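You operate a simulated robot arm through the tools that you are given. There is no shell and no other tool. Be economical: measure what you need, move in short steps, check, and stop when the job is done.

The job below is to be done with a simulated robot arm. You get a single attempt, and the scene is never put back.

TASK
Sand the deck clean, build the model up, give it three strokes and bleed it off.
Fine: the sanding block that the sign names, then back; the 4 mm gasket, the sound 42 mm plate, the head, clamp bar shut; it must be tight; gauge at zero. What is to be rubbed or washed off counts as gone when no trace of it is left.

Only the result counts: the job must be done as asked and must still hold three seconds after the hand-in. Knocking over, shifting, dropping, spilling or breaking anything else fails it.

THE ROBOT
A 7-joint arm with a two-finger parallel gripper on a trunk, on a base that drives. Base frame: it is fixed to the floor where the robot stands at the start and does not move with it; the origin is under the middle of the robot, x ahead of it, y to its left, z up; the surface under the hand at the start is at about z = 750. Readings come in mm, rad, newtons and seconds.
With the tool pointing down near the work surface it reaches from about 340 to 740 mm from the robot's upright axis, wherever it stands. Its first joint turns from -2.496 to 2.496 rad. Places, roughly: bleed button [700, 100, 800]; clamp bar [800, 300, 900]; compressor model [700, 200, 900]; gasket residue [700, 200, 900]; green gauge [800, 100, 800]; model pump knob [700, 100, 900]. Payload 3 kg.
Tool frame: the origin (TCP) lies between the finger pads and is the grasp point; the fingertips stand 30 mm ahead of it; z points along the fingers, y is the line along which they close. The gripper opens to 110 mm. The fingers are 20 mm wide and 10 mm thick; the gripper's body (48 by 112 mm) begins 55 mm behind the TCP.
Orientation is that of the tool frame in the base frame, as a unit quaternion [w, x, y, z]. With the fingers straight down and closing along the base's y, the tool's x points along the base's -x, its y along +y and its z along -z.

THE INTERFACE
- The arm moves only by the tool drive_tool. Its argument "moves" is a list of rows, each an object (a shift or turn left out is 0, a gripper value left out holds the last) with "angular": the turn, a rotation vector about the tool's x, y, z in units of 45 degrees (1.0 is 45 degrees), a list of three; "translation": the shift along the tool's x, y, z in units of 500 mm (1.0 is 500 mm), a list of three; "hand": the gripper command, from -1 (shut) to 1 (fully open), values between in proportion. In form: [{"angular": [ax, ay, az], "translation": [tx, ty, tz], "hand": hand}, ...]. A call has 1 to 8 rows; each row is the pose to reach, as a shift and turn from the pose commanded when the call began, along the tool's axes at that moment. A call with a number of a shift or a turn outside -1 to 1 is refused whole. A row lasts 0.2 s, in which the tool goes at most 50 mm and 0.15 rad; a call with a longer step from one row to the next is refused whole, and so is a gripper value outside its range. Where a pose cannot be reached the arm comes as near as it can. A force on the tool above 90 N (or 10 N above the force at the start of the call, whichever is more), or a blocked arm, ends the call early, and 0.2 s more pass. Each finger travels about 108 mm/s and halts on what it meets, pressing with about 31 N; the grip force reading is that of the motor and also rises with nothing between the fingers. The clock runs only during rows and for 0.2 s after the last one: add rows that repeat a pose to give the fingers time. The reply holds the time, the measured pose of the TCP, the force on the tool along the base axes, the opening and the grip force, in the units named above and with some noise, with the torque about the TCP (base axes, N m) and any sound that the robot's microphone picked up.
- Cameras (640 x 400 px; columns grow to the right, rows downward): "scene" is now at [156.1, 5.9, 1601.5]; the picture's right is [0.10, -0.99, 0.00], its down [-0.78, -0.08, -0.63] and it looks along [0.62, 0.06, -0.78] (base axes); focal length 264 px, centre (320, 200). "wrist" rides on the gripper at [72, 17, -103] in the tool frame; the picture's right is [-0.23, 0.97, 0.00], its down [-0.76, -0.18, -0.62] and it looks along [-0.61, -0.14, 0.78] (tool axes); focal length 222 px, centre (320, 200). There is no depth. A picture from a camera that has moved, and an enlarged one, comes with that camera's place and axes in the base frame and with its lens.
- snapshot(camera): a new picture of that camera. No time passes.
- slide_trunk(by): slides the trunk up (or, below 0, down) by that many mm; the arm and the scene camera ride with it, the base frame stays. It gives what a move gives, with no picture.
- base_move(legs): drives the robot by 1 to 6 legs, each [ahead, left, turn to the left] in mm, mm and rad, along the robot's own axes; the way and the turn of a leg run together, so that a leg with both is an arc; at most 1500 mm and 3.142 rad a leg. The arm and the cameras ride along, it lands a little off, and it stops where it bumps. It gives what a move gives.
- aim_head(pan, tilt): turns the head with the scene camera to pan (to the left, within 1.501 rad either way) and tilt (down, from -0.506 to 1.204), counted from straight ahead of the robot. It gives what a move gives.
- close_up(camera, box): a new picture of the part [left, top, right, bottom] of that camera's present view, enlarged. No time passes.
- close_job(): hands the job in; it is judged then, once.

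Work in short steps. Places have to be worked out from the pictures, the camera data and where the tool is seen: move nearer, look again, correct. Check each grasp and each placing, and mend what went wrong. You have 120 turns and 98 pictures in all, those below and enlarged ones among them. Open the gripper and draw the arm clear of the work before you hand the job in, unless the task says otherwise; then end with one line.

The tools are called after "Request:" as a command line: name --argument value ..., lists and objects as JSON in quotes. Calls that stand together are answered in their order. drive_tool: Moves the arm, as the interface text tells. Its arguments: {"type":"object","properties":{"moves":{"type":"array"}},"required":["moves"]} The other tools are called the same way: slide_trunk (by) slides the trunk up or down; base_move (legs) drives the base; aim_head (pan, tilt) turns the head that bears the scene camera; snapshot (camera) takes a picture; close_up (camera, box) takes an enlarged picture of a part of a camera's view; close_job () hands the job in.

At the start:

```text
time: 0.0
tool_pos: [557.3, 301.2, 1200.3]
ee_rot: [0.0, 0.001, 1.0, 0.0]
ft_force: [0.3, 0.6, -0.6]
ft_torque: [0.01, -0.02, 0.0]
grip_width: 109.9
grasp_force: 0.1
trunk travel left (down, up): [-725.0, 165.0]
robot x, y, heading: [-5.7, 3.4, -0.003]
head pan, tilt: [0.099, 0.894]
```

scene: 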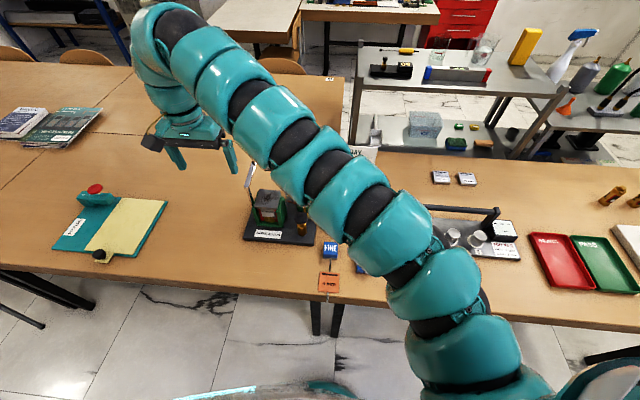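
wrist: 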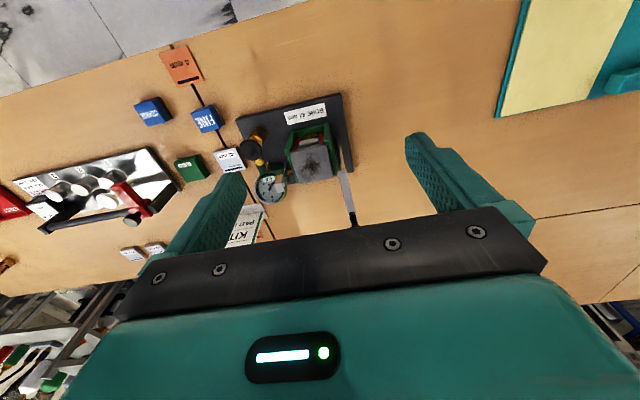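

The wrist view shows the compressor model, sanding blocks, signs and kit. I enlarge the relevant parts first.

Request:
close_up --camera "wrist" --box '[120, 40, 360, 190]'

Request:
close_up --camera "wrist" --box '[0, 130, 200, 270]'

Request:
close_up --camera "scene" --box '[230, 150, 350, 300]'

Request:
close_up --camera "scene" --box '[400, 160, 560, 270]'

```text
2.67 times, centred on (240, 115) of wrist
camera zoom: at [485.3, 316.7, 1304.0], right [0.23, 0.97, 0.0], down [0.76, -0.18, 0.62], along [0.61, -0.14, -0.78], focal length 592 px, centre (533, 427)
```

zoom: 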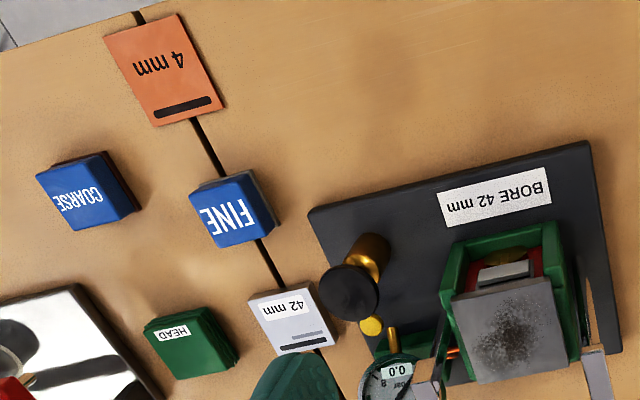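

```text
2.86 times, centred on (100, 200) of wrist
camera zoom: at [485.3, 316.7, 1304.0], right [0.23, 0.97, 0.0], down [0.76, -0.18, 0.62], along [0.61, -0.14, -0.78], focal length 635 px, centre (949, 200)
```

zoom: 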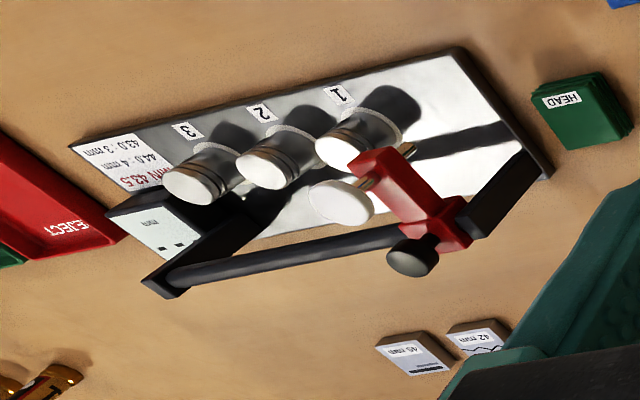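

```text
2.67 times, centred on (290, 225) of scene
camera zoom: at [156.1, 5.9, 1601.5], right [0.1, -0.99, 0.0], down [-0.78, -0.08, -0.63], along [0.62, 0.06, -0.78], focal length 705 px, centre (400, 133)
```

zoom: 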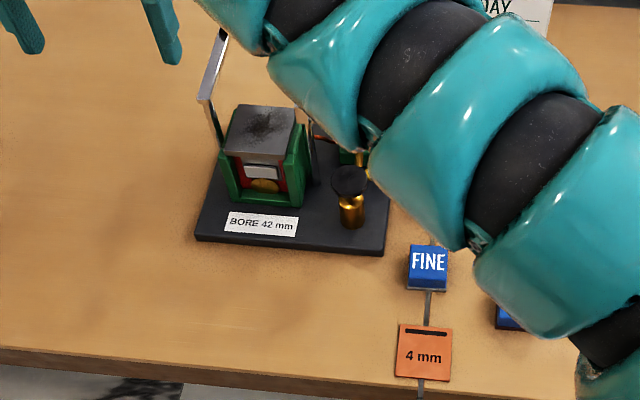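

```text
3.64 times, centred on (480, 215) of scene
camera zoom: at [156.1, 5.9, 1601.5], right [0.1, -0.99, 0.0], down [-0.78, -0.08, -0.63], along [0.62, 0.06, -0.78], focal length 961 px, centre (-262, 146)
```

zoom: 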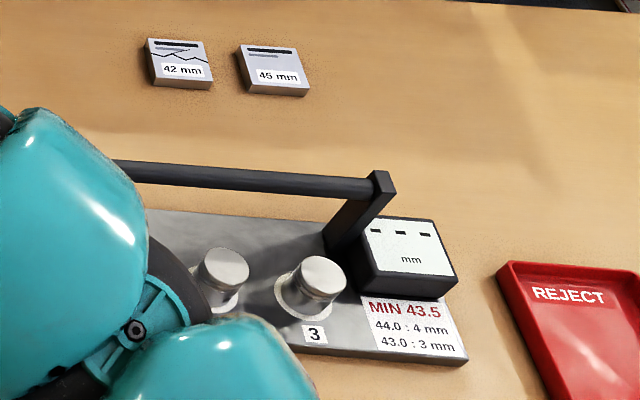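

The sign behind the model is hidden by the finger. I shift the hand to the right to see it between the fingers.

Request:
drive_tool --moves '[{"translation": [0, -0.09, 0]}, {"translation": [0, -0.18, 0]}, {"translation": [0, -0.27, 0]}, {"translation": [0, -0.36, 0]}, {"translation": [0, -0.45, 0]}, {"translation": [0, -0.5, 0]}]'

Request:
snapshot --camera "wrist"

Request:
snapshot --camera "scene"

```text
time: 1.4
tool_pos: [617.9, 96.8, 1174.9]
ee_rot: [0.0, -0.001, 1.0, 0.0]
ft_force: [0.2, 0.1, 0.6]
ft_torque: [0.03, 0.0, -0.01]
grip_width: 109.7
grasp_force: 0.0
out of reach, approached as far as the arm can: row 1, 2, 3, 4, 5, 6
trunk travel left (down, up): [-725.0, 165.0]
robot x, y, heading: [0.2, -1.7, -0.002]
head pan, tilt: [0.099, 0.894]
```

```text
91 pictures are left
camera wrist: at [545.8, 112.8, 1278.7], right [0.23, 0.97, 0.0], down [0.76, -0.18, 0.62], along [0.61, -0.14, -0.78], focal length 222 px, centre (320, 200)
```

wrist: 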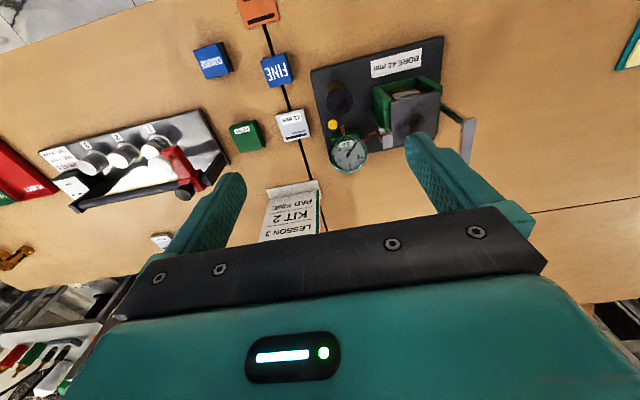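

```text
90 pictures are left
camera scene: at [156.5, 4.9, 1601.4], right [0.1, -1.0, 0.0], down [-0.78, -0.08, -0.63], along [0.62, 0.06, -0.78], focal length 264 px, centre (320, 200)
```

scene: 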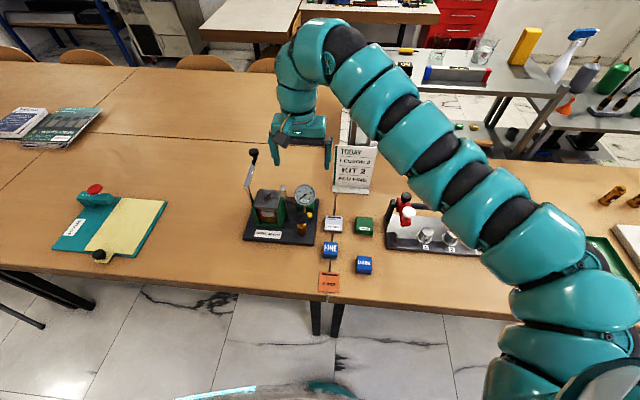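

The sign seems to read "TODAY, LESSON 3, KIT 2, PAD FINE". I enlarge the sign, parts and model to be sure.

Request:
close_up --camera "scene" --box '[320, 135, 390, 205]'

Request:
close_up --camera "scene" --box '[235, 140, 395, 300]'

Request:
close_up --camera "wrist" --box '[180, 0, 480, 200]'

```text
5.71 times, centred on (355, 170) of scene
camera zoom: at [156.5, 4.9, 1601.4], right [0.1, -1.0, 0.0], down [-0.78, -0.08, -0.63], along [0.62, 0.06, -0.78], focal length 1511 px, centre (120, 371)
```

zoom: 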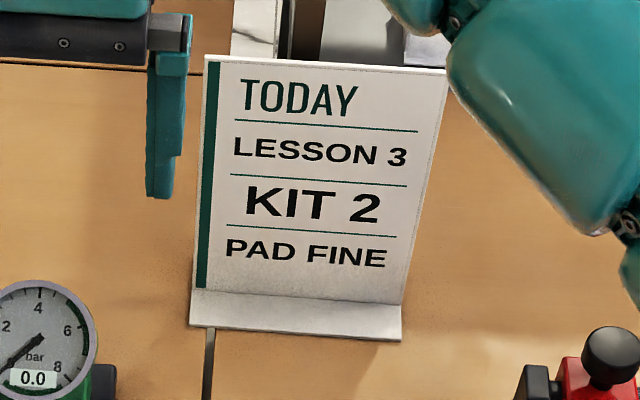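

```text
2.50 times, centred on (315, 220) of scene
camera zoom: at [156.5, 4.9, 1601.4], right [0.1, -1.0, 0.0], down [-0.78, -0.08, -0.63], along [0.62, 0.06, -0.78], focal length 661 px, centre (332, 150)
```

zoom: 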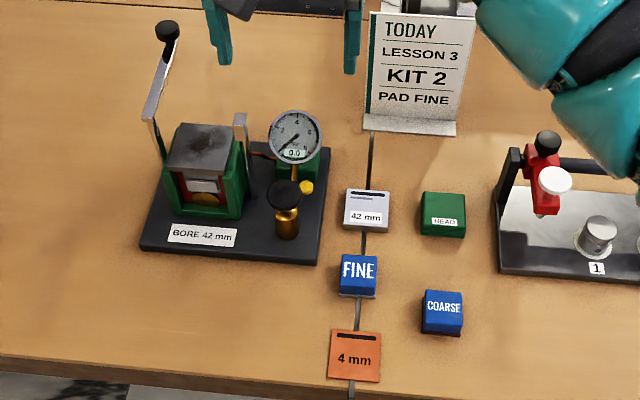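

```text
2.00 times, centred on (330, 100) of wrist
camera zoom: at [545.8, 112.8, 1278.7], right [0.23, 0.97, 0.0], down [0.76, -0.18, 0.62], along [0.61, -0.14, -0.78], focal length 444 px, centre (300, 400)
```

zoom: 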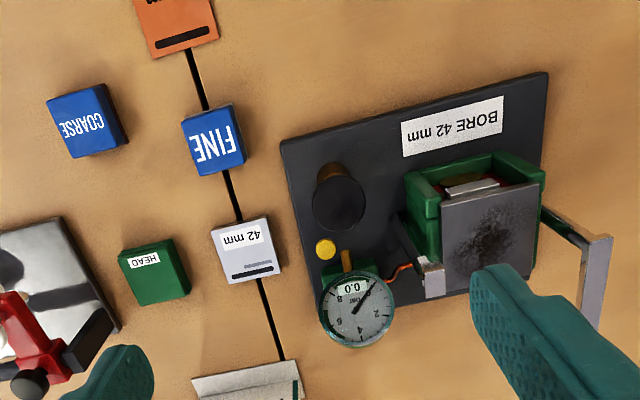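

All is clear: the pad is FINE, plate at about (719, 6) is sound, head at (719,-107), gasket at (490, 7), deck at about (740, 257, 845). The deck is beyond reach, so I drive a bit ahead and left.

Request:
base_move --legs '[[130, 60, 0]]'

Request:
aim_head --pan 0.25 --tilt 0.95

Request:
snapshot --camera "scene"

Request:
snapshot --camera "wrist"

```text
time: 2.7
tool_pos: [749.1, 158.1, 1175.7]
ee_rot: [-0.001, 0.001, 1.0, 0.001]
ft_force: [0.8, 0.1, -0.1]
ft_torque: [0.0, 0.01, -0.01]
grip_width: 109.9
grasp_force: 0.1
trunk travel left (down, up): [-725.0, 165.0]
robot x, y, heading: [132.4, 59.1, 0.002]
head pan, tilt: [0.099, 0.894]
```

```text
time: 3.4
tool_pos: [747.1, 157.2, 1175.9]
ee_rot: [0.001, 0.0, 1.0, 0.002]
ft_force: [0.0, 0.7, -0.3]
ft_torque: [0.01, 0.0, -0.01]
grip_width: 110.3
grasp_force: 0.0
trunk travel left (down, up): [-725.0, 165.0]
robot x, y, heading: [128.2, 60.1, -0.004]
head pan, tilt: [0.25, 0.949]
```

```text
86 pictures are left
camera scene: at [280.0, 75.8, 1597.4], right [0.25, -0.97, 0.0], down [-0.79, -0.2, -0.58], along [0.56, 0.14, -0.81], focal length 264 px, centre (320, 200)
```

scene: 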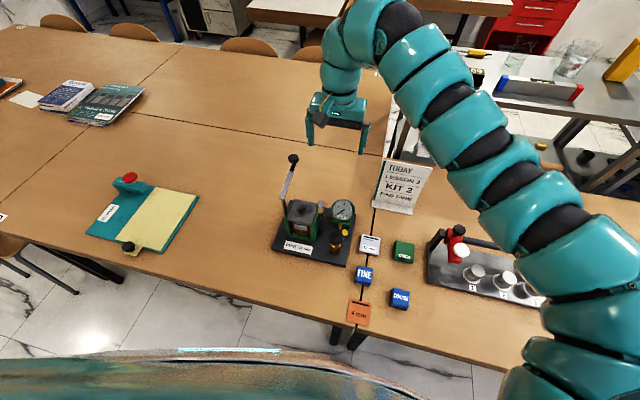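

```text
85 pictures are left
camera wrist: at [674.3, 173.8, 1279.0], right [0.23, 0.97, 0.0], down [0.76, -0.18, 0.62], along [0.61, -0.14, -0.78], focal length 222 px, centre (320, 200)
```

wrist: 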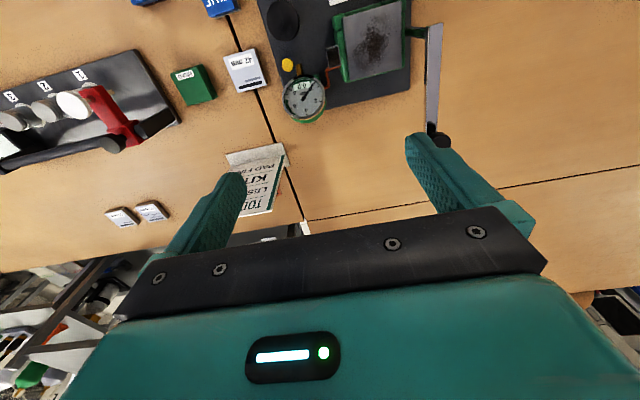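

I enlarge the model and blocks in both views for triangulation.

Request:
close_up --camera "scene" --box '[260, 145, 380, 270]'

Request:
close_up --camera "wrist" --box '[220, 0, 460, 150]'

Request:
close_up --camera "scene" --box '[335, 225, 425, 335]'

```text
3.20 times, centred on (320, 208) of scene
camera zoom: at [280.0, 75.8, 1597.4], right [0.25, -0.97, 0.0], down [-0.79, -0.2, -0.58], along [0.56, 0.14, -0.81], focal length 846 px, centre (320, 176)
```

zoom: 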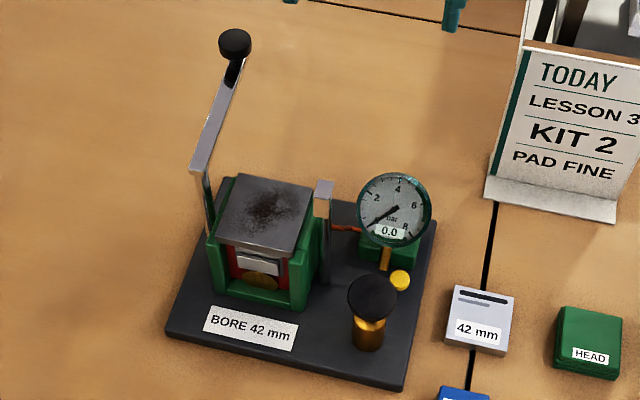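

```text
2.67 times, centred on (340, 75) of wrist
camera zoom: at [674.3, 173.8, 1279.0], right [0.23, 0.97, 0.0], down [0.76, -0.18, 0.62], along [0.61, -0.14, -0.78], focal length 592 px, centre (267, 533)
```

zoom: 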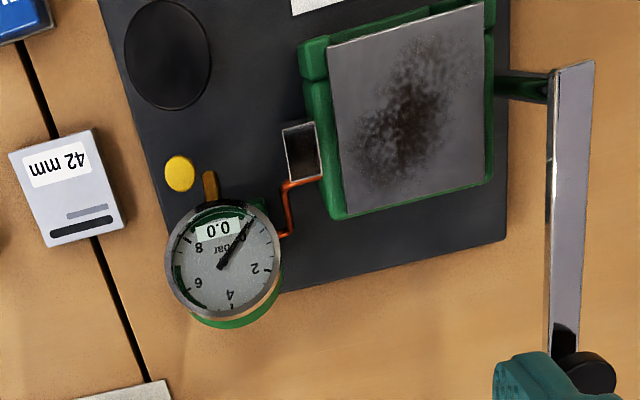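

```text
3.64 times, centred on (380, 280) of scene
camera zoom: at [280.0, 75.8, 1597.4], right [0.25, -0.97, 0.0], down [-0.79, -0.2, -0.58], along [0.56, 0.14, -0.81], focal length 961 px, centre (102, -91)
```

zoom: 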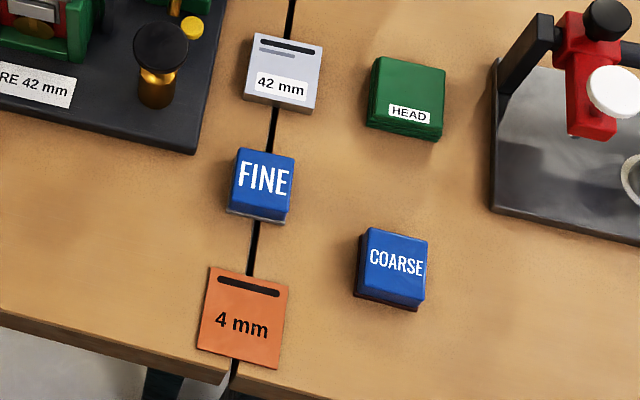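

Estimates: deck centre ≈ (728, 246, 865), latch post ≈ (727, 184, 945), open bar points backward at y≈306, z≈932, knob (847, 306, 980). FINE is at about (600, 12). I move over FINE while turning the tool 90° so the fingers close along x (keeps gripper clear of bar and latch).

Request:
drive_tool --moves '[{"translation": [0.042, -0.041, 0.064], "angular": [0, 0, -0.14]}, {"translation": [0.085, -0.083, 0.129], "angular": [0, 0, -0.28]}, {"translation": [0.127, -0.124, 0.193], "angular": [0, 0, -0.42]}, {"translation": [0.169, -0.166, 0.258], "angular": [0, 0, -0.57]}, {"translation": [0.211, -0.207, 0.322], "angular": [0, 0, -0.71]}, {"translation": [0.254, -0.249, 0.387], "angular": [0, 0, -0.86]}, {"translation": [0.296, -0.29, 0.452], "angular": [0, 0, -1.0]}]'

Request:
drive_tool --moves '[{"angular": [0, 0, -0.17]}, {"angular": [0, 0, -0.34]}, {"angular": [0, 0, -0.51]}, {"angular": [0, 0, -0.68]}, {"angular": [0, 0, -0.85]}, {"angular": [0, 0, -1.0]}]'

Request:
snapshot --camera "wrist"

Request:
snapshot --camera "scene"

```text
time: 5.0
tool_pos: [836.9, 126.9, 1118.5]
ee_rot: [0.11, -0.263, 0.955, 0.087]
ft_force: [0.6, -2.0, -0.7]
ft_torque: [0.1, 0.07, 0.01]
grip_width: 110.1
grasp_force: 0.0
out of reach, approached as far as the arm can: row 1, 2, 3, 4, 5, 6, 7
trunk travel left (down, up): [-725.0, 165.0]
robot x, y, heading: [129.5, 62.5, -0.001]
head pan, tilt: [0.25, 0.949]
```

```text
time: 6.4
tool_pos: [836.9, 129.8, 1123.7]
ee_rot: [0.134, -0.611, 0.78, 0.036]
ft_force: [0.1, 0.6, -0.6]
ft_torque: [0.0, -0.01, 0.01]
grip_width: 109.8
grasp_force: 0.1
trunk travel left (down, up): [-725.0, 165.0]
robot x, y, heading: [130.6, 60.4, 0.003]
head pan, tilt: [0.25, 0.949]
```

```text
81 pictures are left
camera wrist: at [787.3, 41.9, 1203.2], right [-0.89, 0.46, -0.05], down [0.24, 0.54, 0.81], along [0.4, 0.71, -0.58], focal length 222 px, centre (320, 200)
```

wrist: 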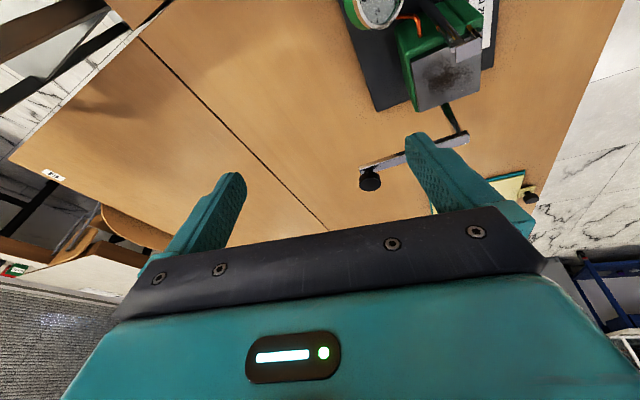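

```text
80 pictures are left
camera scene: at [280.3, 76.0, 1597.3], right [0.25, -0.97, 0.0], down [-0.79, -0.2, -0.58], along [0.56, 0.14, -0.81], focal length 264 px, centre (320, 200)
```

scene: 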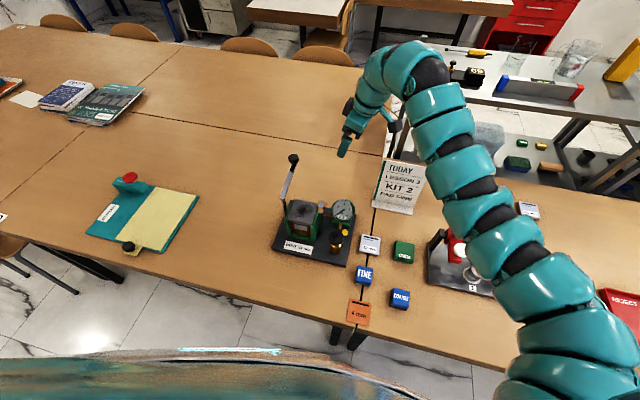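

The arm could not follow at that height (it came out tilted). I now command an upright tool, going down and back toward the blocks.

Request:
drive_tool --moves '[{"translation": [0.051, 0.052, 0.029], "angular": [-0.03, 0.05, -0.05]}, {"translation": [0.102, 0.104, 0.058], "angular": [-0.06, 0.1, -0.1]}, {"translation": [0.153, 0.156, 0.087], "angular": [-0.09, 0.15, -0.15]}, {"translation": [0.204, 0.208, 0.116], "angular": [-0.12, 0.2, -0.2]}, {"translation": [0.255, 0.26, 0.145], "angular": [-0.15, 0.25, -0.25]}, {"translation": [0.306, 0.312, 0.174], "angular": [-0.178, 0.308, -0.306]}, {"translation": [0.357, 0.364, 0.203], "angular": [-0.178, 0.308, -0.306]}]'

```text
time: 8.0
tool_pos: [781.6, 86.0, 952.9]
ee_rot: [0.014, -0.695, 0.719, 0.006]
ft_force: [-0.2, -0.7, 0.1]
ft_torque: [0.01, 0.01, -0.01]
grip_width: 110.1
grasp_force: 0.0
out of reach, approached as far as the arm can: row 1, 2, 3, 4, 5, 6, 7
trunk travel left (down, up): [-725.0, 165.0]
robot x, y, heading: [130.7, 57.3, -0.003]
head pan, tilt: [0.25, 0.949]
```

Upright now, but still too far out: high relative to the shoulder the arm cannot fold in. I raise the trunk so that the work is lower relative to the shoulder, then retry.

Request:
slide_trunk --by 150

Request:
drive_tool --moves '[{"translation": [0.03, 0.06, 0.05]}, {"translation": [0.06, 0.12, 0.1]}, {"translation": [0.08, 0.18, 0.15]}, {"translation": [0.1, 0.24, 0.2]}, {"translation": [0.12, 0.3, 0.25]}, {"translation": [0.14, 0.36, 0.3]}]'

Request:
snapshot --camera "scene"

```text
time: 9.8
tool_pos: [779.8, 86.5, 1102.5]
ee_rot: [0.015, -0.696, 0.718, 0.005]
ft_force: [0.2, -0.5, 0.2]
ft_torque: [-0.01, -0.01, -0.01]
grip_width: 110.0
grasp_force: 0.1
trunk travel left (down, up): [-875.0, 15.0]
robot x, y, heading: [130.1, 58.8, 0.0]
head pan, tilt: [0.25, 0.949]
```

```text
time: 11.2
tool_pos: [600.8, 25.6, 948.2]
ee_rot: [0.015, -0.696, 0.718, 0.005]
ft_force: [0.9, -0.2, 0.7]
ft_torque: [0.02, 0.01, 0.01]
grip_width: 109.9
grasp_force: 0.0
trunk travel left (down, up): [-875.0, 15.0]
robot x, y, heading: [126.1, 58.4, -0.005]
head pan, tilt: [0.25, 0.949]
```

```text
79 pictures are left
camera scene: at [279.1, 75.4, 1747.5], right [0.25, -0.97, 0.0], down [-0.79, -0.2, -0.58], along [0.56, 0.14, -0.81], focal length 264 px, centre (320, 200)
```

scene: 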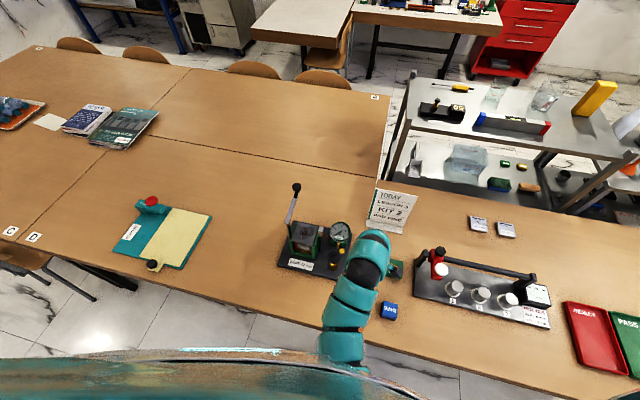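

That works. I straighten the small tilt and look with the wrist camera.

Request:
drive_tool --moves '[{"angular": [-0.018, 0.036, -0.04]}, {"angular": [-0.018, 0.036, -0.04]}]'

Request:
snapshot --camera "wrist"

```text
time: 11.8
tool_pos: [600.5, 25.5, 949.4]
ee_rot: [0.0, -0.707, 0.707, 0.0]
ft_force: [1.1, -0.7, 0.4]
ft_torque: [0.0, 0.0, 0.0]
grip_width: 110.0
grasp_force: 0.1
trunk travel left (down, up): [-875.0, 15.0]
robot x, y, heading: [131.1, 58.8, -0.003]
head pan, tilt: [0.25, 0.949]
```

```text
78 pictures are left
camera wrist: at [584.2, -46.7, 1052.0], right [-0.97, 0.23, 0.0], down [0.18, 0.76, 0.62], along [0.14, 0.61, -0.78], focal length 222 px, centre (320, 200)
```

wrist: 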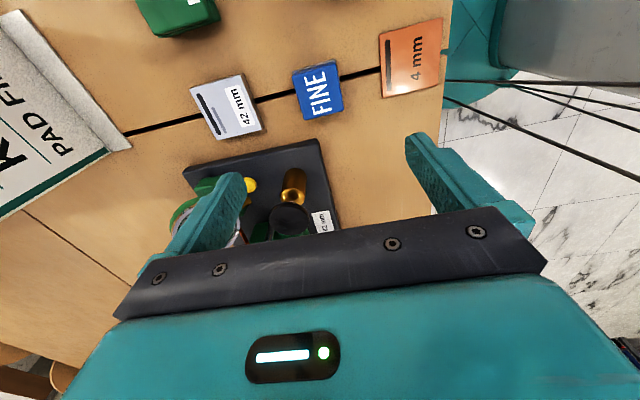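

FINE, plate, gasket are seen. I enlarge for accurate positions.

Request:
close_up --camera "wrist" --box '[170, 0, 450, 150]'

```text
2.29 times, centred on (310, 75) of wrist
camera zoom: at [584.2, -46.7, 1052.0], right [-0.97, 0.23, 0.0], down [0.18, 0.76, 0.62], along [0.14, 0.61, -0.78], focal length 508 px, centre (343, 486)
```

zoom: 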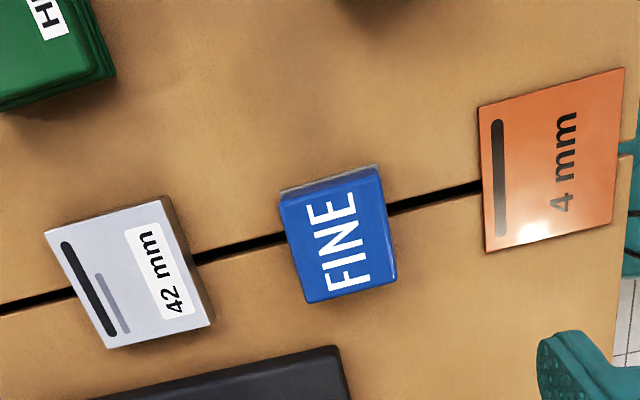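

FINE centre ≈ (600, 14), 48 mm square, yaw ≈ 0; gasket ≈ (492, 10); plate ≈ (717, 11). I descend on FINE with the tips ~8 mm above the table.

Request:
drive_tool --moves '[{"translation": [0.0224, 0.001, 0.08], "hand": 0.5}, {"translation": [0.0224, 0.001, 0.16], "hand": 0.5}, {"translation": [0.0224, 0.001, 0.24], "hand": 0.5}, {"translation": [0.0224, 0.001, 0.29], "hand": 0.5}]'

Request:
snapshot --camera "wrist"

```text
time: 12.8
tool_pos: [600.8, 15.2, 803.8]
ee_rot: [0.001, -0.706, 0.708, 0.001]
ft_force: [0.9, 0.0, 0.0]
ft_torque: [-0.04, 0.03, 0.03]
grip_width: 82.5
grasp_force: 0.1
trunk travel left (down, up): [-875.0, 15.0]
robot x, y, heading: [127.0, 59.8, -0.002]
head pan, tilt: [0.25, 0.949]
```

```text
76 pictures are left
camera wrist: at [582.7, -57.0, 906.5], right [-0.97, 0.23, 0.0], down [0.18, 0.76, 0.62], along [0.14, 0.61, -0.78], focal length 222 px, centre (320, 200)
```

wrist: 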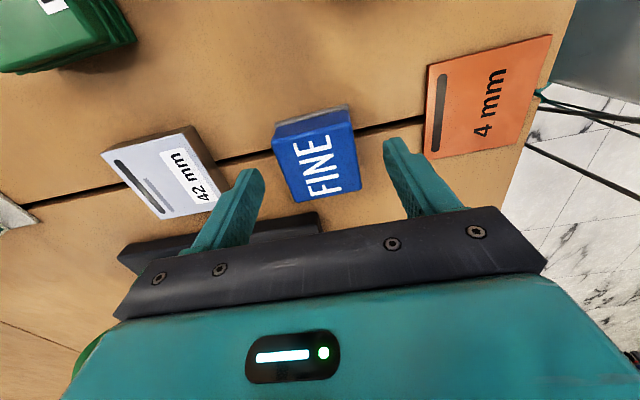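

The block sits between the fingers. I lower by ~18 mm and close.

Request:
drive_tool --moves '[{"translation": [0.005, 0.001, 0.037]}, {"translation": [0.005, 0.001, 0.037], "hand": -0.4}, {"translation": [0.005, 0.001, 0.037], "hand": -1}, {"translation": [0.005, 0.001, 0.037], "hand": -1}, {"translation": [0.005, 0.001, 0.037], "hand": -1}]'

Request:
snapshot --camera "wrist"

```text
time: 14.0
tool_pos: [600.1, 13.2, 784.9]
ee_rot: [0.0, 0.707, -0.707, 0.0]
ft_force: [0.3, 0.3, 0.2]
ft_torque: [0.02, -0.01, 0.03]
grip_width: 51.6
grasp_force: 31.2
trunk travel left (down, up): [-875.0, 15.0]
robot x, y, heading: [127.8, 60.8, -0.0]
head pan, tilt: [0.25, 0.949]
```

```text
75 pictures are left
camera wrist: at [582.3, -60.3, 888.5], right [-0.97, 0.23, 0.0], down [0.18, 0.76, 0.62], along [0.14, 0.61, -0.78], focal length 222 px, centre (320, 200)
```

wrist: 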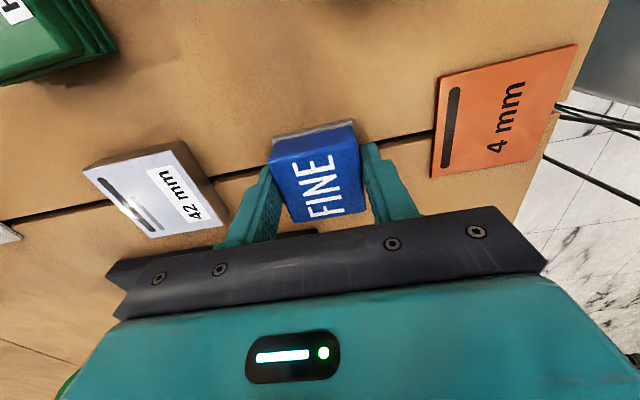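

Gripped (51.6 mm). I lift to z≈1010 and carry to above the deck.

Request:
drive_tool --moves '[{"translation": [0, 0, -0.09]}, {"translation": [0, 0, -0.18]}, {"translation": [0, 0, -0.27]}, {"translation": [0, 0, -0.36]}, {"translation": [0, 0, -0.45]}]'

Request:
drive_tool --moves '[{"translation": [-0.078, -0.042, 0]}, {"translation": [-0.155, -0.085, 0]}, {"translation": [-0.233, -0.127, 0]}, {"translation": [-0.311, -0.169, 0]}, {"translation": [-0.388, -0.212, 0]}, {"translation": [-0.466, -0.254, 0]}]'

Request:
snapshot --camera "wrist"

Request:
snapshot --camera "scene"

```text
time: 15.2
tool_pos: [600.2, 13.1, 1010.6]
ee_rot: [0.0, 0.707, -0.707, -0.001]
ft_force: [0.0, 0.1, -0.9]
ft_torque: [-0.04, 0.0, 0.01]
grip_width: 51.3
grasp_force: 31.4
trunk travel left (down, up): [-875.0, 15.0]
robot x, y, heading: [129.1, 57.7, -0.007]
head pan, tilt: [0.25, 0.949]
```

```text
time: 16.6
tool_pos: [725.9, 245.1, 1008.2]
ee_rot: [0.002, 0.707, -0.707, -0.001]
ft_force: [0.3, 0.5, -1.2]
ft_torque: [0.02, 0.05, -0.02]
grip_width: 51.4
grasp_force: 30.9
trunk travel left (down, up): [-875.0, 15.0]
robot x, y, heading: [129.7, 61.5, 0.002]
head pan, tilt: [0.25, 0.949]
```

```text
74 pictures are left
camera wrist: at [709.8, 172.3, 1112.2], right [-0.97, 0.23, 0.0], down [0.18, 0.76, 0.62], along [0.14, 0.61, -0.78], focal length 222 px, centre (320, 200)
```

wrist: 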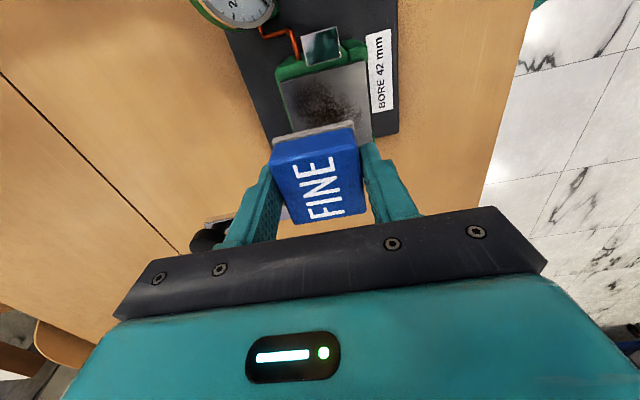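

```text
73 pictures are left
camera scene: at [282.1, 76.8, 1747.1], right [0.25, -0.97, 0.0], down [-0.79, -0.2, -0.58], along [0.56, 0.14, -0.81], focal length 264 px, centre (320, 200)
```

scene: 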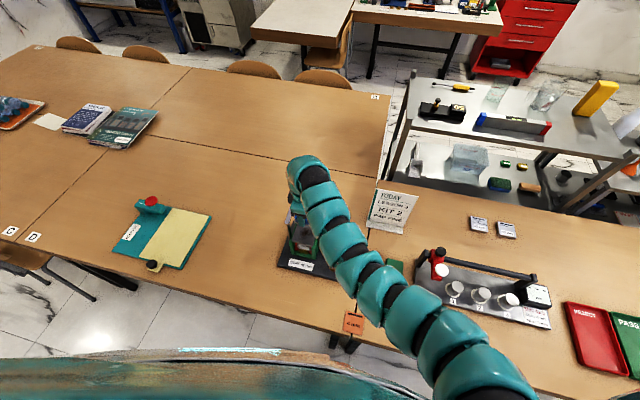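

I enlarge to locate deck edges and latch relative to the block.

Request:
close_up --camera "wrist" --box '[180, 0, 420, 150]'

Request:
close_up --camera "scene" --box '[260, 150, 380, 280]'

```text
2.67 times, centred on (300, 75) of wrist
camera zoom: at [709.8, 172.3, 1112.2], right [-0.97, 0.23, 0.0], down [0.18, 0.76, 0.62], along [0.14, 0.61, -0.78], focal length 592 px, centre (373, 533)
```

zoom: 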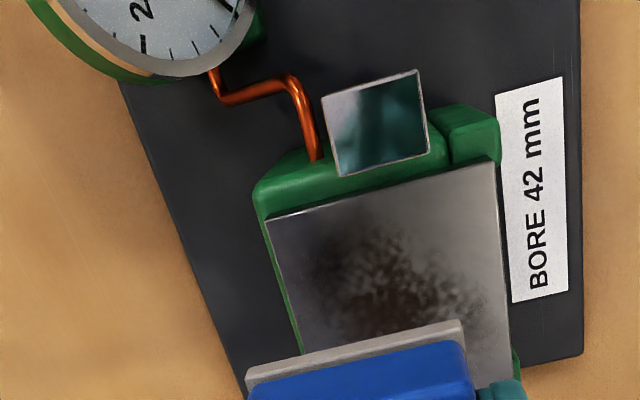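

```text
3.08 times, centred on (320, 215) of scene
camera zoom: at [282.1, 76.8, 1747.1], right [0.25, -0.97, 0.0], down [-0.79, -0.2, -0.58], along [0.56, 0.14, -0.81], focal length 814 px, centre (320, 154)
```

zoom: 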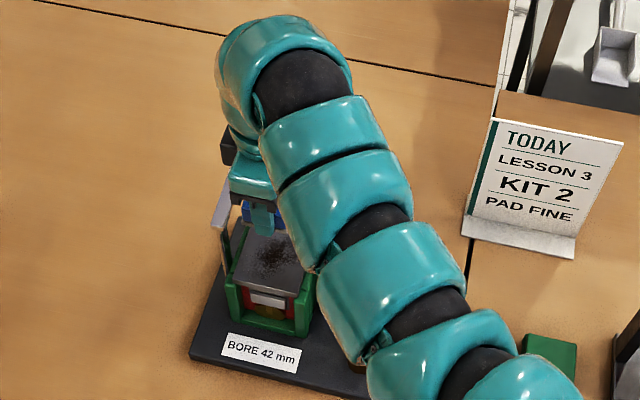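

Deck spans x≈675–761, y≈208–292. I go to (718, 248) and descend toward contact (expected at TCP z≈900).

Request:
drive_tool --moves '[{"translation": [-0.006, 0.016, 0.07]}, {"translation": [-0.006, 0.016, 0.14]}, {"translation": [-0.006, 0.016, 0.19]}]'

Request:
drive_tool --moves '[{"translation": [0, 0, 0.006]}, {"translation": [0, 0, 0.012]}, {"translation": [0, 0, 0.018]}, {"translation": [0, 0, 0.022]}]'

```text
time: 17.4
tool_pos: [719.0, 249.0, 918.3]
ee_rot: [-0.002, 0.707, -0.707, 0.001]
ft_force: [1.7, 1.3, 20.8]
ft_torque: [0.09, 0.23, 0.07]
grip_width: 51.2
grasp_force: 30.9
trunk travel left (down, up): [-875.0, 15.0]
robot x, y, heading: [128.4, 58.7, 0.003]
head pan, tilt: [0.25, 0.949]
```

```text
time: 18.3
tool_pos: [718.3, 248.8, 914.8]
ee_rot: [0.007, -0.706, 0.708, -0.002]
ft_force: [-15.9, -11.9, 53.3]
ft_torque: [-0.93, 2.09, 0.24]
grip_width: 51.4
grasp_force: 31.6
trunk travel left (down, up): [-875.0, 15.0]
robot x, y, heading: [129.3, 59.6, 0.002]
head pan, tilt: [0.25, 0.949]
stopped in row 4: the force on the tool passed its limit at 95 N (the readings are from after the stop); the commanded pose is now the measured one
```

Contact came at TCP ≈ 918, so the deck is at about z 882. Commanded pose is now the measured one; I rub in x and y strokes at this height, watching the force.

Request:
drive_tool --moves '[{"translation": [0, 0.03, -0.002]}, {"translation": [0, 0, -0.002]}, {"translation": [0, -0.03, -0.002]}, {"translation": [0, 0, -0.002]}, {"translation": [0.03, 0, -0.002]}, {"translation": [0, 0, -0.002]}, {"translation": [-0.03, 0, -0.002]}, {"translation": [0, 0, -0.002]}]'

```text
time: 19.9
tool_pos: [722.4, 250.1, 915.3]
ee_rot: [0.0, -0.705, 0.71, -0.007]
ft_force: [-17.7, -19.6, 50.7]
ft_torque: [-0.03, 2.15, 0.92]
grip_width: 51.6
grasp_force: 30.7
trunk travel left (down, up): [-875.0, 15.0]
robot x, y, heading: [129.0, 60.2, -0.006]
head pan, tilt: [0.25, 0.949]
stopped in row 8: the force on the tool passed its limit at 95 N (the readings are from after the stop); the commanded pose is now the measured one
```

Pressing too hard (≈50 N). I ease up a few mm and check the force.

Request:
drive_tool --moves '[{"translation": [0, 0, -0.007]}, {"translation": [0, 0, -0.007]}]'

```text
time: 20.5
tool_pos: [725.4, 251.9, 915.8]
ee_rot: [0.0, -0.705, 0.71, -0.006]
ft_force: [-10.6, -10.9, 24.8]
ft_torque: [-0.03, 1.12, 0.43]
grip_width: 51.4
grasp_force: 31.1
trunk travel left (down, up): [-875.0, 15.0]
robot x, y, heading: [129.1, 61.6, -0.002]
head pan, tilt: [0.25, 0.949]
```

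Now 25 N. I ease 1 mm more and do strokes about the deck centre.

Request:
drive_tool --moves '[{"translation": [0.01, 0.014, -0.002]}, {"translation": [0.01, 0.044, -0.002]}, {"translation": [0.01, 0.014, -0.002]}, {"translation": [0.01, -0.016, -0.002]}, {"translation": [0.01, 0.014, -0.002]}, {"translation": [0.04, 0.014, -0.002]}, {"translation": [0.01, 0.014, -0.002]}, {"translation": [-0.02, 0.014, -0.002]}]'

```text
time: 22.3
tool_pos: [720.2, 259.1, 914.2]
ee_rot: [-0.001, -0.704, 0.711, -0.007]
ft_force: [-0.2, -13.8, 13.2]
ft_torque: [-0.31, 0.44, 0.5]
grip_width: 51.3
grasp_force: 30.7
trunk travel left (down, up): [-875.0, 15.0]
robot x, y, heading: [128.1, 60.7, -0.003]
head pan, tilt: [0.25, 0.949]
```

Good light rubbing (13 N). More strokes covering the whole deck.

Request:
drive_tool --moves '[{"translation": [0.0, 0.03, 0.001]}, {"translation": [0.03, 0.03, 0.001]}, {"translation": [0.06, 0.03, 0.001]}, {"translation": [0.06, 0, 0.001]}, {"translation": [0.03, 0, 0.001]}, {"translation": [0, 0, 0.001]}, {"translation": [0.0, -0.03, 0.001]}, {"translation": [0.03, -0.03, 0.001]}]'

Request:
drive_tool --moves '[{"translation": [0.03, 0, 0]}, {"translation": [0.03, 0.03, 0]}, {"translation": [0.0, 0.03, 0]}, {"translation": [0.0, 0.06, 0]}, {"translation": [-0.02, 0.03, 0]}, {"translation": [0.02, 0.03, 0]}, {"translation": [0.0, 0.03, 0]}]'

Request:
drive_tool --moves '[{"translation": [0, 0, -0.07]}, {"translation": [0, 0, -0.14]}, {"translation": [0.04, 0, -0.18]}, {"translation": [0.14, 0, -0.18]}, {"translation": [0.2, 0, -0.18]}]'

Request:
close_up --camera "wrist" --box '[180, 50, 460, 230]'

```text
time: 24.1
tool_pos: [734.9, 251.6, 915.0]
ee_rot: [0.001, -0.705, 0.709, -0.005]
ft_force: [-1.2, 12.3, 12.6]
ft_torque: [0.6, 0.55, -0.43]
grip_width: 51.6
grasp_force: 31.0
trunk travel left (down, up): [-875.0, 15.0]
robot x, y, heading: [127.6, 62.0, 0.005]
head pan, tilt: [0.25, 0.949]
```

```text
time: 25.7
tool_pos: [715.5, 247.7, 915.0]
ee_rot: [-0.003, -0.705, 0.709, -0.006]
ft_force: [-9.2, 0.9, 27.7]
ft_torque: [0.34, 1.16, 0.29]
grip_width: 51.1
grasp_force: 30.5
trunk travel left (down, up): [-875.0, 15.0]
robot x, y, heading: [131.1, 63.0, -0.001]
head pan, tilt: [0.25, 0.949]
```

```text
time: 26.9
tool_pos: [718.8, 148.9, 1005.1]
ee_rot: [-0.001, -0.704, 0.71, -0.006]
ft_force: [0.2, 1.0, -1.8]
ft_torque: [-0.02, -0.01, 0.0]
grip_width: 51.7
grasp_force: 30.9
trunk travel left (down, up): [-875.0, 15.0]
robot x, y, heading: [125.5, 55.3, -0.004]
head pan, tilt: [0.25, 0.949]
```

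```text
2.22 times, centred on (320, 140) of wrist
camera zoom: at [700.7, 77.9, 1108.8], right [-0.97, 0.23, -0.01], down [0.18, 0.77, 0.62], along [0.15, 0.6, -0.79], focal length 494 px, centre (320, 333)
```

zoom: 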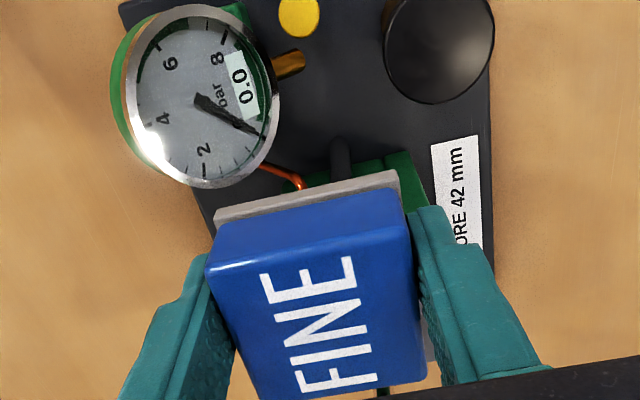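

Deck hidden by the block from here; I check with the scene camera.

Request:
close_up --camera "scene" --box '[270, 175, 350, 265]'

```text
4.44 times, centred on (310, 220) of scene
camera zoom: at [280.5, 76.5, 1747.3], right [0.24, -0.97, 0.0], down [-0.79, -0.2, -0.58], along [0.56, 0.14, -0.81], focal length 1175 px, centre (364, 111)
```

zoom: 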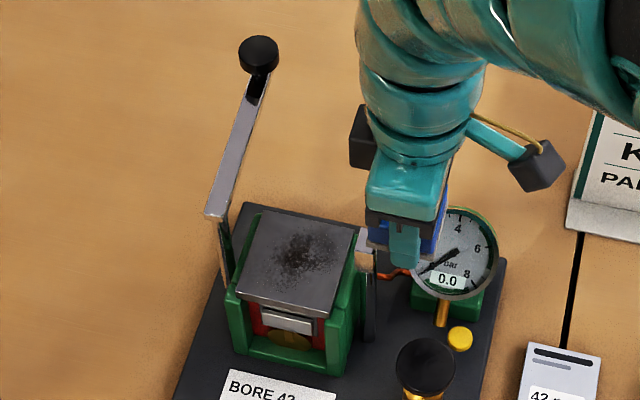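

The residue is still there: torque readings suggest a fingertip, not the pad, was touching (block slid up in the grip). I set the block on the deck, regrip it higher and rub lightly. First back over the deck, straightening the tool.

Request:
drive_tool --moves '[{"translation": [0, 0, -0.03], "angular": [-0.009, -0.0125, -0.011]}, {"translation": [-0.1, 0, -0.03], "angular": [-0.009, -0.0125, -0.011]}, {"translation": [-0.196, 0, -0.03], "angular": [-0.009, -0.0125, -0.011]}, {"translation": [-0.196, 0, 0.05], "angular": [-0.009, -0.0125, -0.011]}, {"translation": [-0.196, 0, 0.13], "angular": [-0.009, -0.0125, -0.011]}, {"translation": [-0.196, 0, 0.168], "angular": [-0.009, -0.0125, -0.011]}]'

Request:
drive_tool --moves '[{"translation": [0, 0, 0.004]}, {"translation": [0, 0, 0.008]}]'

```text
time: 28.3
tool_pos: [720.9, 245.2, 918.9]
ee_rot: [0.001, 0.708, -0.707, 0.0]
ft_force: [-1.4, 0.0, -0.2]
ft_torque: [0.02, 0.04, 0.03]
grip_width: 51.4
grasp_force: 31.6
out of reach, approached as far as the arm can: row 1
trunk travel left (down, up): [-875.0, 15.0]
robot x, y, heading: [128.7, 57.5, -0.0]
head pan, tilt: [0.25, 0.949]
```

```text
time: 28.9
tool_pos: [719.4, 245.8, 916.5]
ee_rot: [0.0, 0.707, -0.707, 0.0]
ft_force: [0.5, -0.2, -1.1]
ft_torque: [0.04, 0.0, 0.02]
grip_width: 51.5
grasp_force: 31.2
trunk travel left (down, up): [-875.0, 15.0]
robot x, y, heading: [130.1, 57.5, -0.006]
head pan, tilt: [0.25, 0.949]
```

No contact yet at 916.5; keep lowering in 1 mm steps.

Request:
drive_tool --moves '[{"translation": [0, 0, 0.002]}, {"translation": [0, 0, 0.004]}, {"translation": [0, 0, 0.006]}]'

```text
time: 29.7
tool_pos: [720.6, 246.3, 915.8]
ee_rot: [0.001, -0.707, 0.707, 0.001]
ft_force: [1.5, -1.8, 13.7]
ft_torque: [-0.17, 0.35, 0.07]
grip_width: 51.4
grasp_force: 31.3
trunk travel left (down, up): [-875.0, 15.0]
robot x, y, heading: [131.0, 56.8, 0.002]
head pan, tilt: [0.25, 0.949]
```

Contact at 915.8 (14 N), again on the near side – the block may be askew in the fingers. I release it onto the deck here and look.

Request:
drive_tool --moves '[{"translation": [0, 0, -0.003], "hand": 0.2}, {"translation": [0, 0, -0.003], "hand": 0.2}, {"translation": [0, 0, -0.003], "hand": 0.2}]'

Request:
snapshot --camera "wrist"

Request:
close_up --camera "scene" --box '[270, 165, 350, 265]'

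```text
time: 30.5
tool_pos: [719.2, 244.3, 914.9]
ee_rot: [0.001, 0.708, -0.706, -0.001]
ft_force: [0.6, -3.5, 9.7]
ft_torque: [-0.06, -0.3, -0.01]
grip_width: 66.1
grasp_force: 0.0
trunk travel left (down, up): [-875.0, 15.0]
robot x, y, heading: [128.3, 57.7, 0.002]
head pan, tilt: [0.25, 0.949]
```

```text
68 pictures are left
camera wrist: at [701.7, 172.4, 1018.2], right [-0.97, 0.23, 0.0], down [0.18, 0.76, 0.62], along [0.14, 0.61, -0.78], focal length 222 px, centre (320, 200)
```

wrist: 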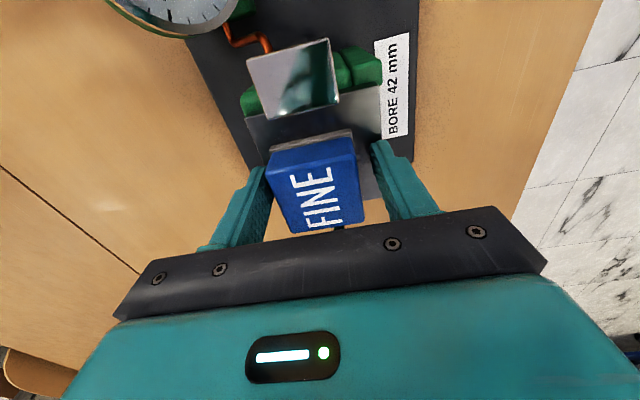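

```text
4.00 times, centred on (310, 215) of scene
camera zoom: at [279.3, 74.6, 1747.4], right [0.24, -0.97, 0.0], down [-0.79, -0.2, -0.58], along [0.56, 0.14, -0.81], focal length 1058 px, centre (360, 140)
```

zoom: 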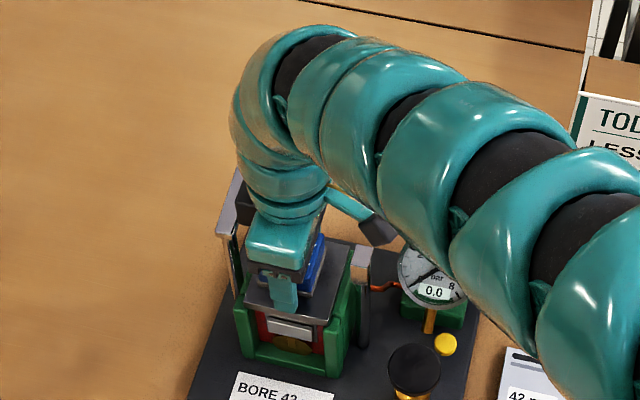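

The fingertips themselves are on the deck (deck z ≈ 885). I raise 8 mm and regrip the block higher up.

Request:
drive_tool --moves '[{"translation": [0, 0, -0.018]}, {"translation": [0, 0, -0.018]}, {"translation": [0, 0, -0.018], "hand": -1}, {"translation": [0, 0, -0.018], "hand": -1}, {"translation": [0, 0, -0.018], "hand": -1}]'

```text
time: 31.7
tool_pos: [719.5, 245.6, 923.9]
ee_rot: [0.001, 0.708, -0.706, -0.001]
ft_force: [0.9, 0.4, -0.3]
ft_torque: [0.02, 0.01, -0.02]
grip_width: 50.9
grasp_force: 31.6
trunk travel left (down, up): [-875.0, 15.0]
robot x, y, heading: [131.6, 58.8, -0.002]
head pan, tilt: [0.25, 0.949]
```

Regripped at TCP z 923.9 with the pad on the deck. Press lightly (command 1.5 mm down) and stroke.

Request:
drive_tool --moves '[{"translation": [0, 0, 0.003]}, {"translation": [0, 0.036, 0.003]}, {"translation": [0, 0, 0.003]}, {"translation": [0, -0.036, 0.003]}, {"translation": [0, 0, 0.003]}, {"translation": [0.036, 0, 0.003]}, {"translation": [0, 0, 0.003]}, {"translation": [-0.036, 0, 0.003]}]'

Request:
snapshot --camera "wrist"

```text
time: 33.5
tool_pos: [718.4, 264.4, 923.4]
ee_rot: [0.001, -0.707, 0.707, 0.001]
ft_force: [1.5, 0.6, 16.3]
ft_torque: [-0.13, 0.02, -0.11]
grip_width: 51.1
grasp_force: 30.8
trunk travel left (down, up): [-875.0, 15.0]
robot x, y, heading: [128.3, 59.2, -0.003]
head pan, tilt: [0.25, 0.949]
```

```text
66 pictures are left
camera wrist: at [701.3, 190.4, 1025.9], right [-0.97, 0.23, 0.0], down [0.18, 0.76, 0.62], along [0.14, 0.61, -0.78], focal length 222 px, centre (320, 200)
```

wrist: 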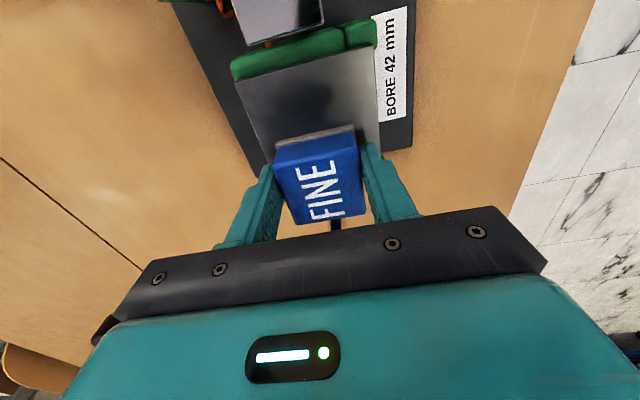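

The deck's visible half is clean now with even pad pressure (16 N). A few more strokes covering all corners.

Request:
drive_tool --moves '[{"translation": [0, 0.036, 0]}, {"translation": [0.036, 0.036, 0]}, {"translation": [0.072, 0.036, 0]}, {"translation": [0.072, 0, 0]}, {"translation": [0.072, -0.036, 0]}, {"translation": [0.036, -0.036, 0]}, {"translation": [0, -0.036, 0]}, {"translation": [0, 0, 0]}]'

Request:
drive_tool --moves '[{"translation": [0.036, 0.02, 0]}, {"translation": [0.072, 0.02, 0]}, {"translation": [0.036, -0.02, 0]}, {"translation": [0.0, -0.02, 0]}, {"translation": [0.036, 0, 0]}, {"translation": [0.036, 0, 0]}]'

Request:
drive_tool --moves '[{"translation": [0, 0, -0.07]}, {"translation": [0, 0, -0.14]}, {"translation": [0, 0, -0.18]}, {"translation": [0.1, 0, -0.18]}, {"translation": [0.2, 0, -0.18]}, {"translation": [0.26, 0.05, -0.18]}]'

Request:
close_up --camera "scene" --box '[270, 175, 350, 265]'

```text
time: 35.3
tool_pos: [719.3, 263.7, 922.6]
ee_rot: [0.0, 0.707, -0.707, 0.0]
ft_force: [4.4, -2.1, 13.6]
ft_torque: [-0.15, -0.06, 0.13]
grip_width: 51.1
grasp_force: 30.8
trunk travel left (down, up): [-875.0, 15.0]
robot x, y, heading: [129.9, 62.2, -0.002]
head pan, tilt: [0.25, 0.949]
```

```text
time: 36.7
tool_pos: [719.1, 246.7, 923.4]
ee_rot: [-0.001, 0.708, -0.707, 0.001]
ft_force: [2.6, 2.1, 15.1]
ft_torque: [-0.04, -0.01, 0.03]
grip_width: 51.0
grasp_force: 31.3
trunk travel left (down, up): [-875.0, 15.0]
robot x, y, heading: [128.9, 61.3, -0.006]
head pan, tilt: [0.25, 0.949]
```

```text
time: 38.1
tool_pos: [717.4, 123.5, 993.4]
ee_rot: [-0.001, 0.707, -0.707, -0.001]
ft_force: [0.2, 0.2, -0.4]
ft_torque: [0.01, 0.06, -0.02]
grip_width: 51.0
grasp_force: 31.4
out of reach, approached as far as the arm can: row 6
trunk travel left (down, up): [-875.0, 15.0]
robot x, y, heading: [131.7, 58.2, -0.004]
head pan, tilt: [0.25, 0.949]
```

```text
4.44 times, centred on (310, 220) of scene
camera zoom: at [281.3, 71.4, 1747.2], right [0.24, -0.97, 0.0], down [-0.79, -0.2, -0.58], along [0.56, 0.14, -0.81], focal length 1175 px, centre (364, 111)
```

zoom: 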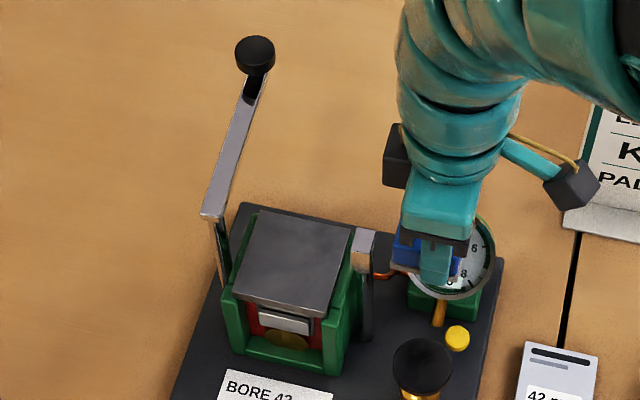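

The deck appears clean; I enlarge to make sure before putting the block back.

Request:
close_up --camera "scene" --box '[296, 215, 322, 247]'

```text
12.50 times, centred on (309, 231) of scene
camera zoom: at [281.3, 71.4, 1747.2], right [0.24, -0.97, 0.0], down [-0.79, -0.2, -0.58], along [0.56, 0.14, -0.81], focal length 3305 px, centre (458, -188)
```

zoom: 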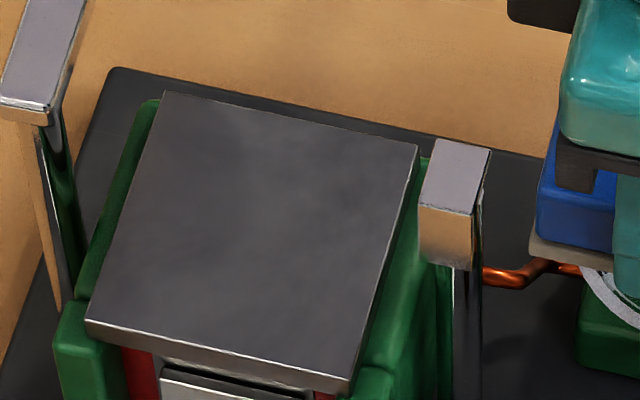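

Clean. Now carry FINE back to its place (600, 13).

Request:
drive_tool --moves '[{"translation": [0.044, 0.047, 0.02]}, {"translation": [0.11, 0.1, 0.06]}, {"translation": [0.165, 0.17, 0.12]}, {"translation": [0.2206, 0.2346, 0.18]}, {"translation": [0.2206, 0.2346, 0.26]}, {"translation": [0.2206, 0.2346, 0.34]}, {"translation": [0.2206, 0.2346, 0.385]}]'

```text
refused: row 3 steps farther than a row can; nothing moved
```

Request:
drive_tool --moves '[{"translation": [0.044, 0.047, 0.03]}, {"translation": [0.1, 0.1, 0.06]}, {"translation": [0.155, 0.155, 0.1]}, {"translation": [0.2, 0.21, 0.15]}, {"translation": [0.2206, 0.2346, 0.23]}, {"translation": [0.2206, 0.2346, 0.32]}, {"translation": [0.2206, 0.2346, 0.385]}]'

```text
time: 39.7
tool_pos: [601.5, 20.0, 800.4]
ee_rot: [-0.002, -0.702, 0.712, 0.002]
ft_force: [-4.7, 4.4, -3.0]
ft_torque: [-0.33, -0.38, 0.0]
grip_width: 51.0
grasp_force: 30.5
out of reach, approached as far as the arm can: row 1, 2, 3, 4, 5, 6, 7
trunk travel left (down, up): [-875.0, 15.0]
robot x, y, heading: [130.8, 63.1, -0.002]
head pan, tilt: [0.25, 0.949]
```

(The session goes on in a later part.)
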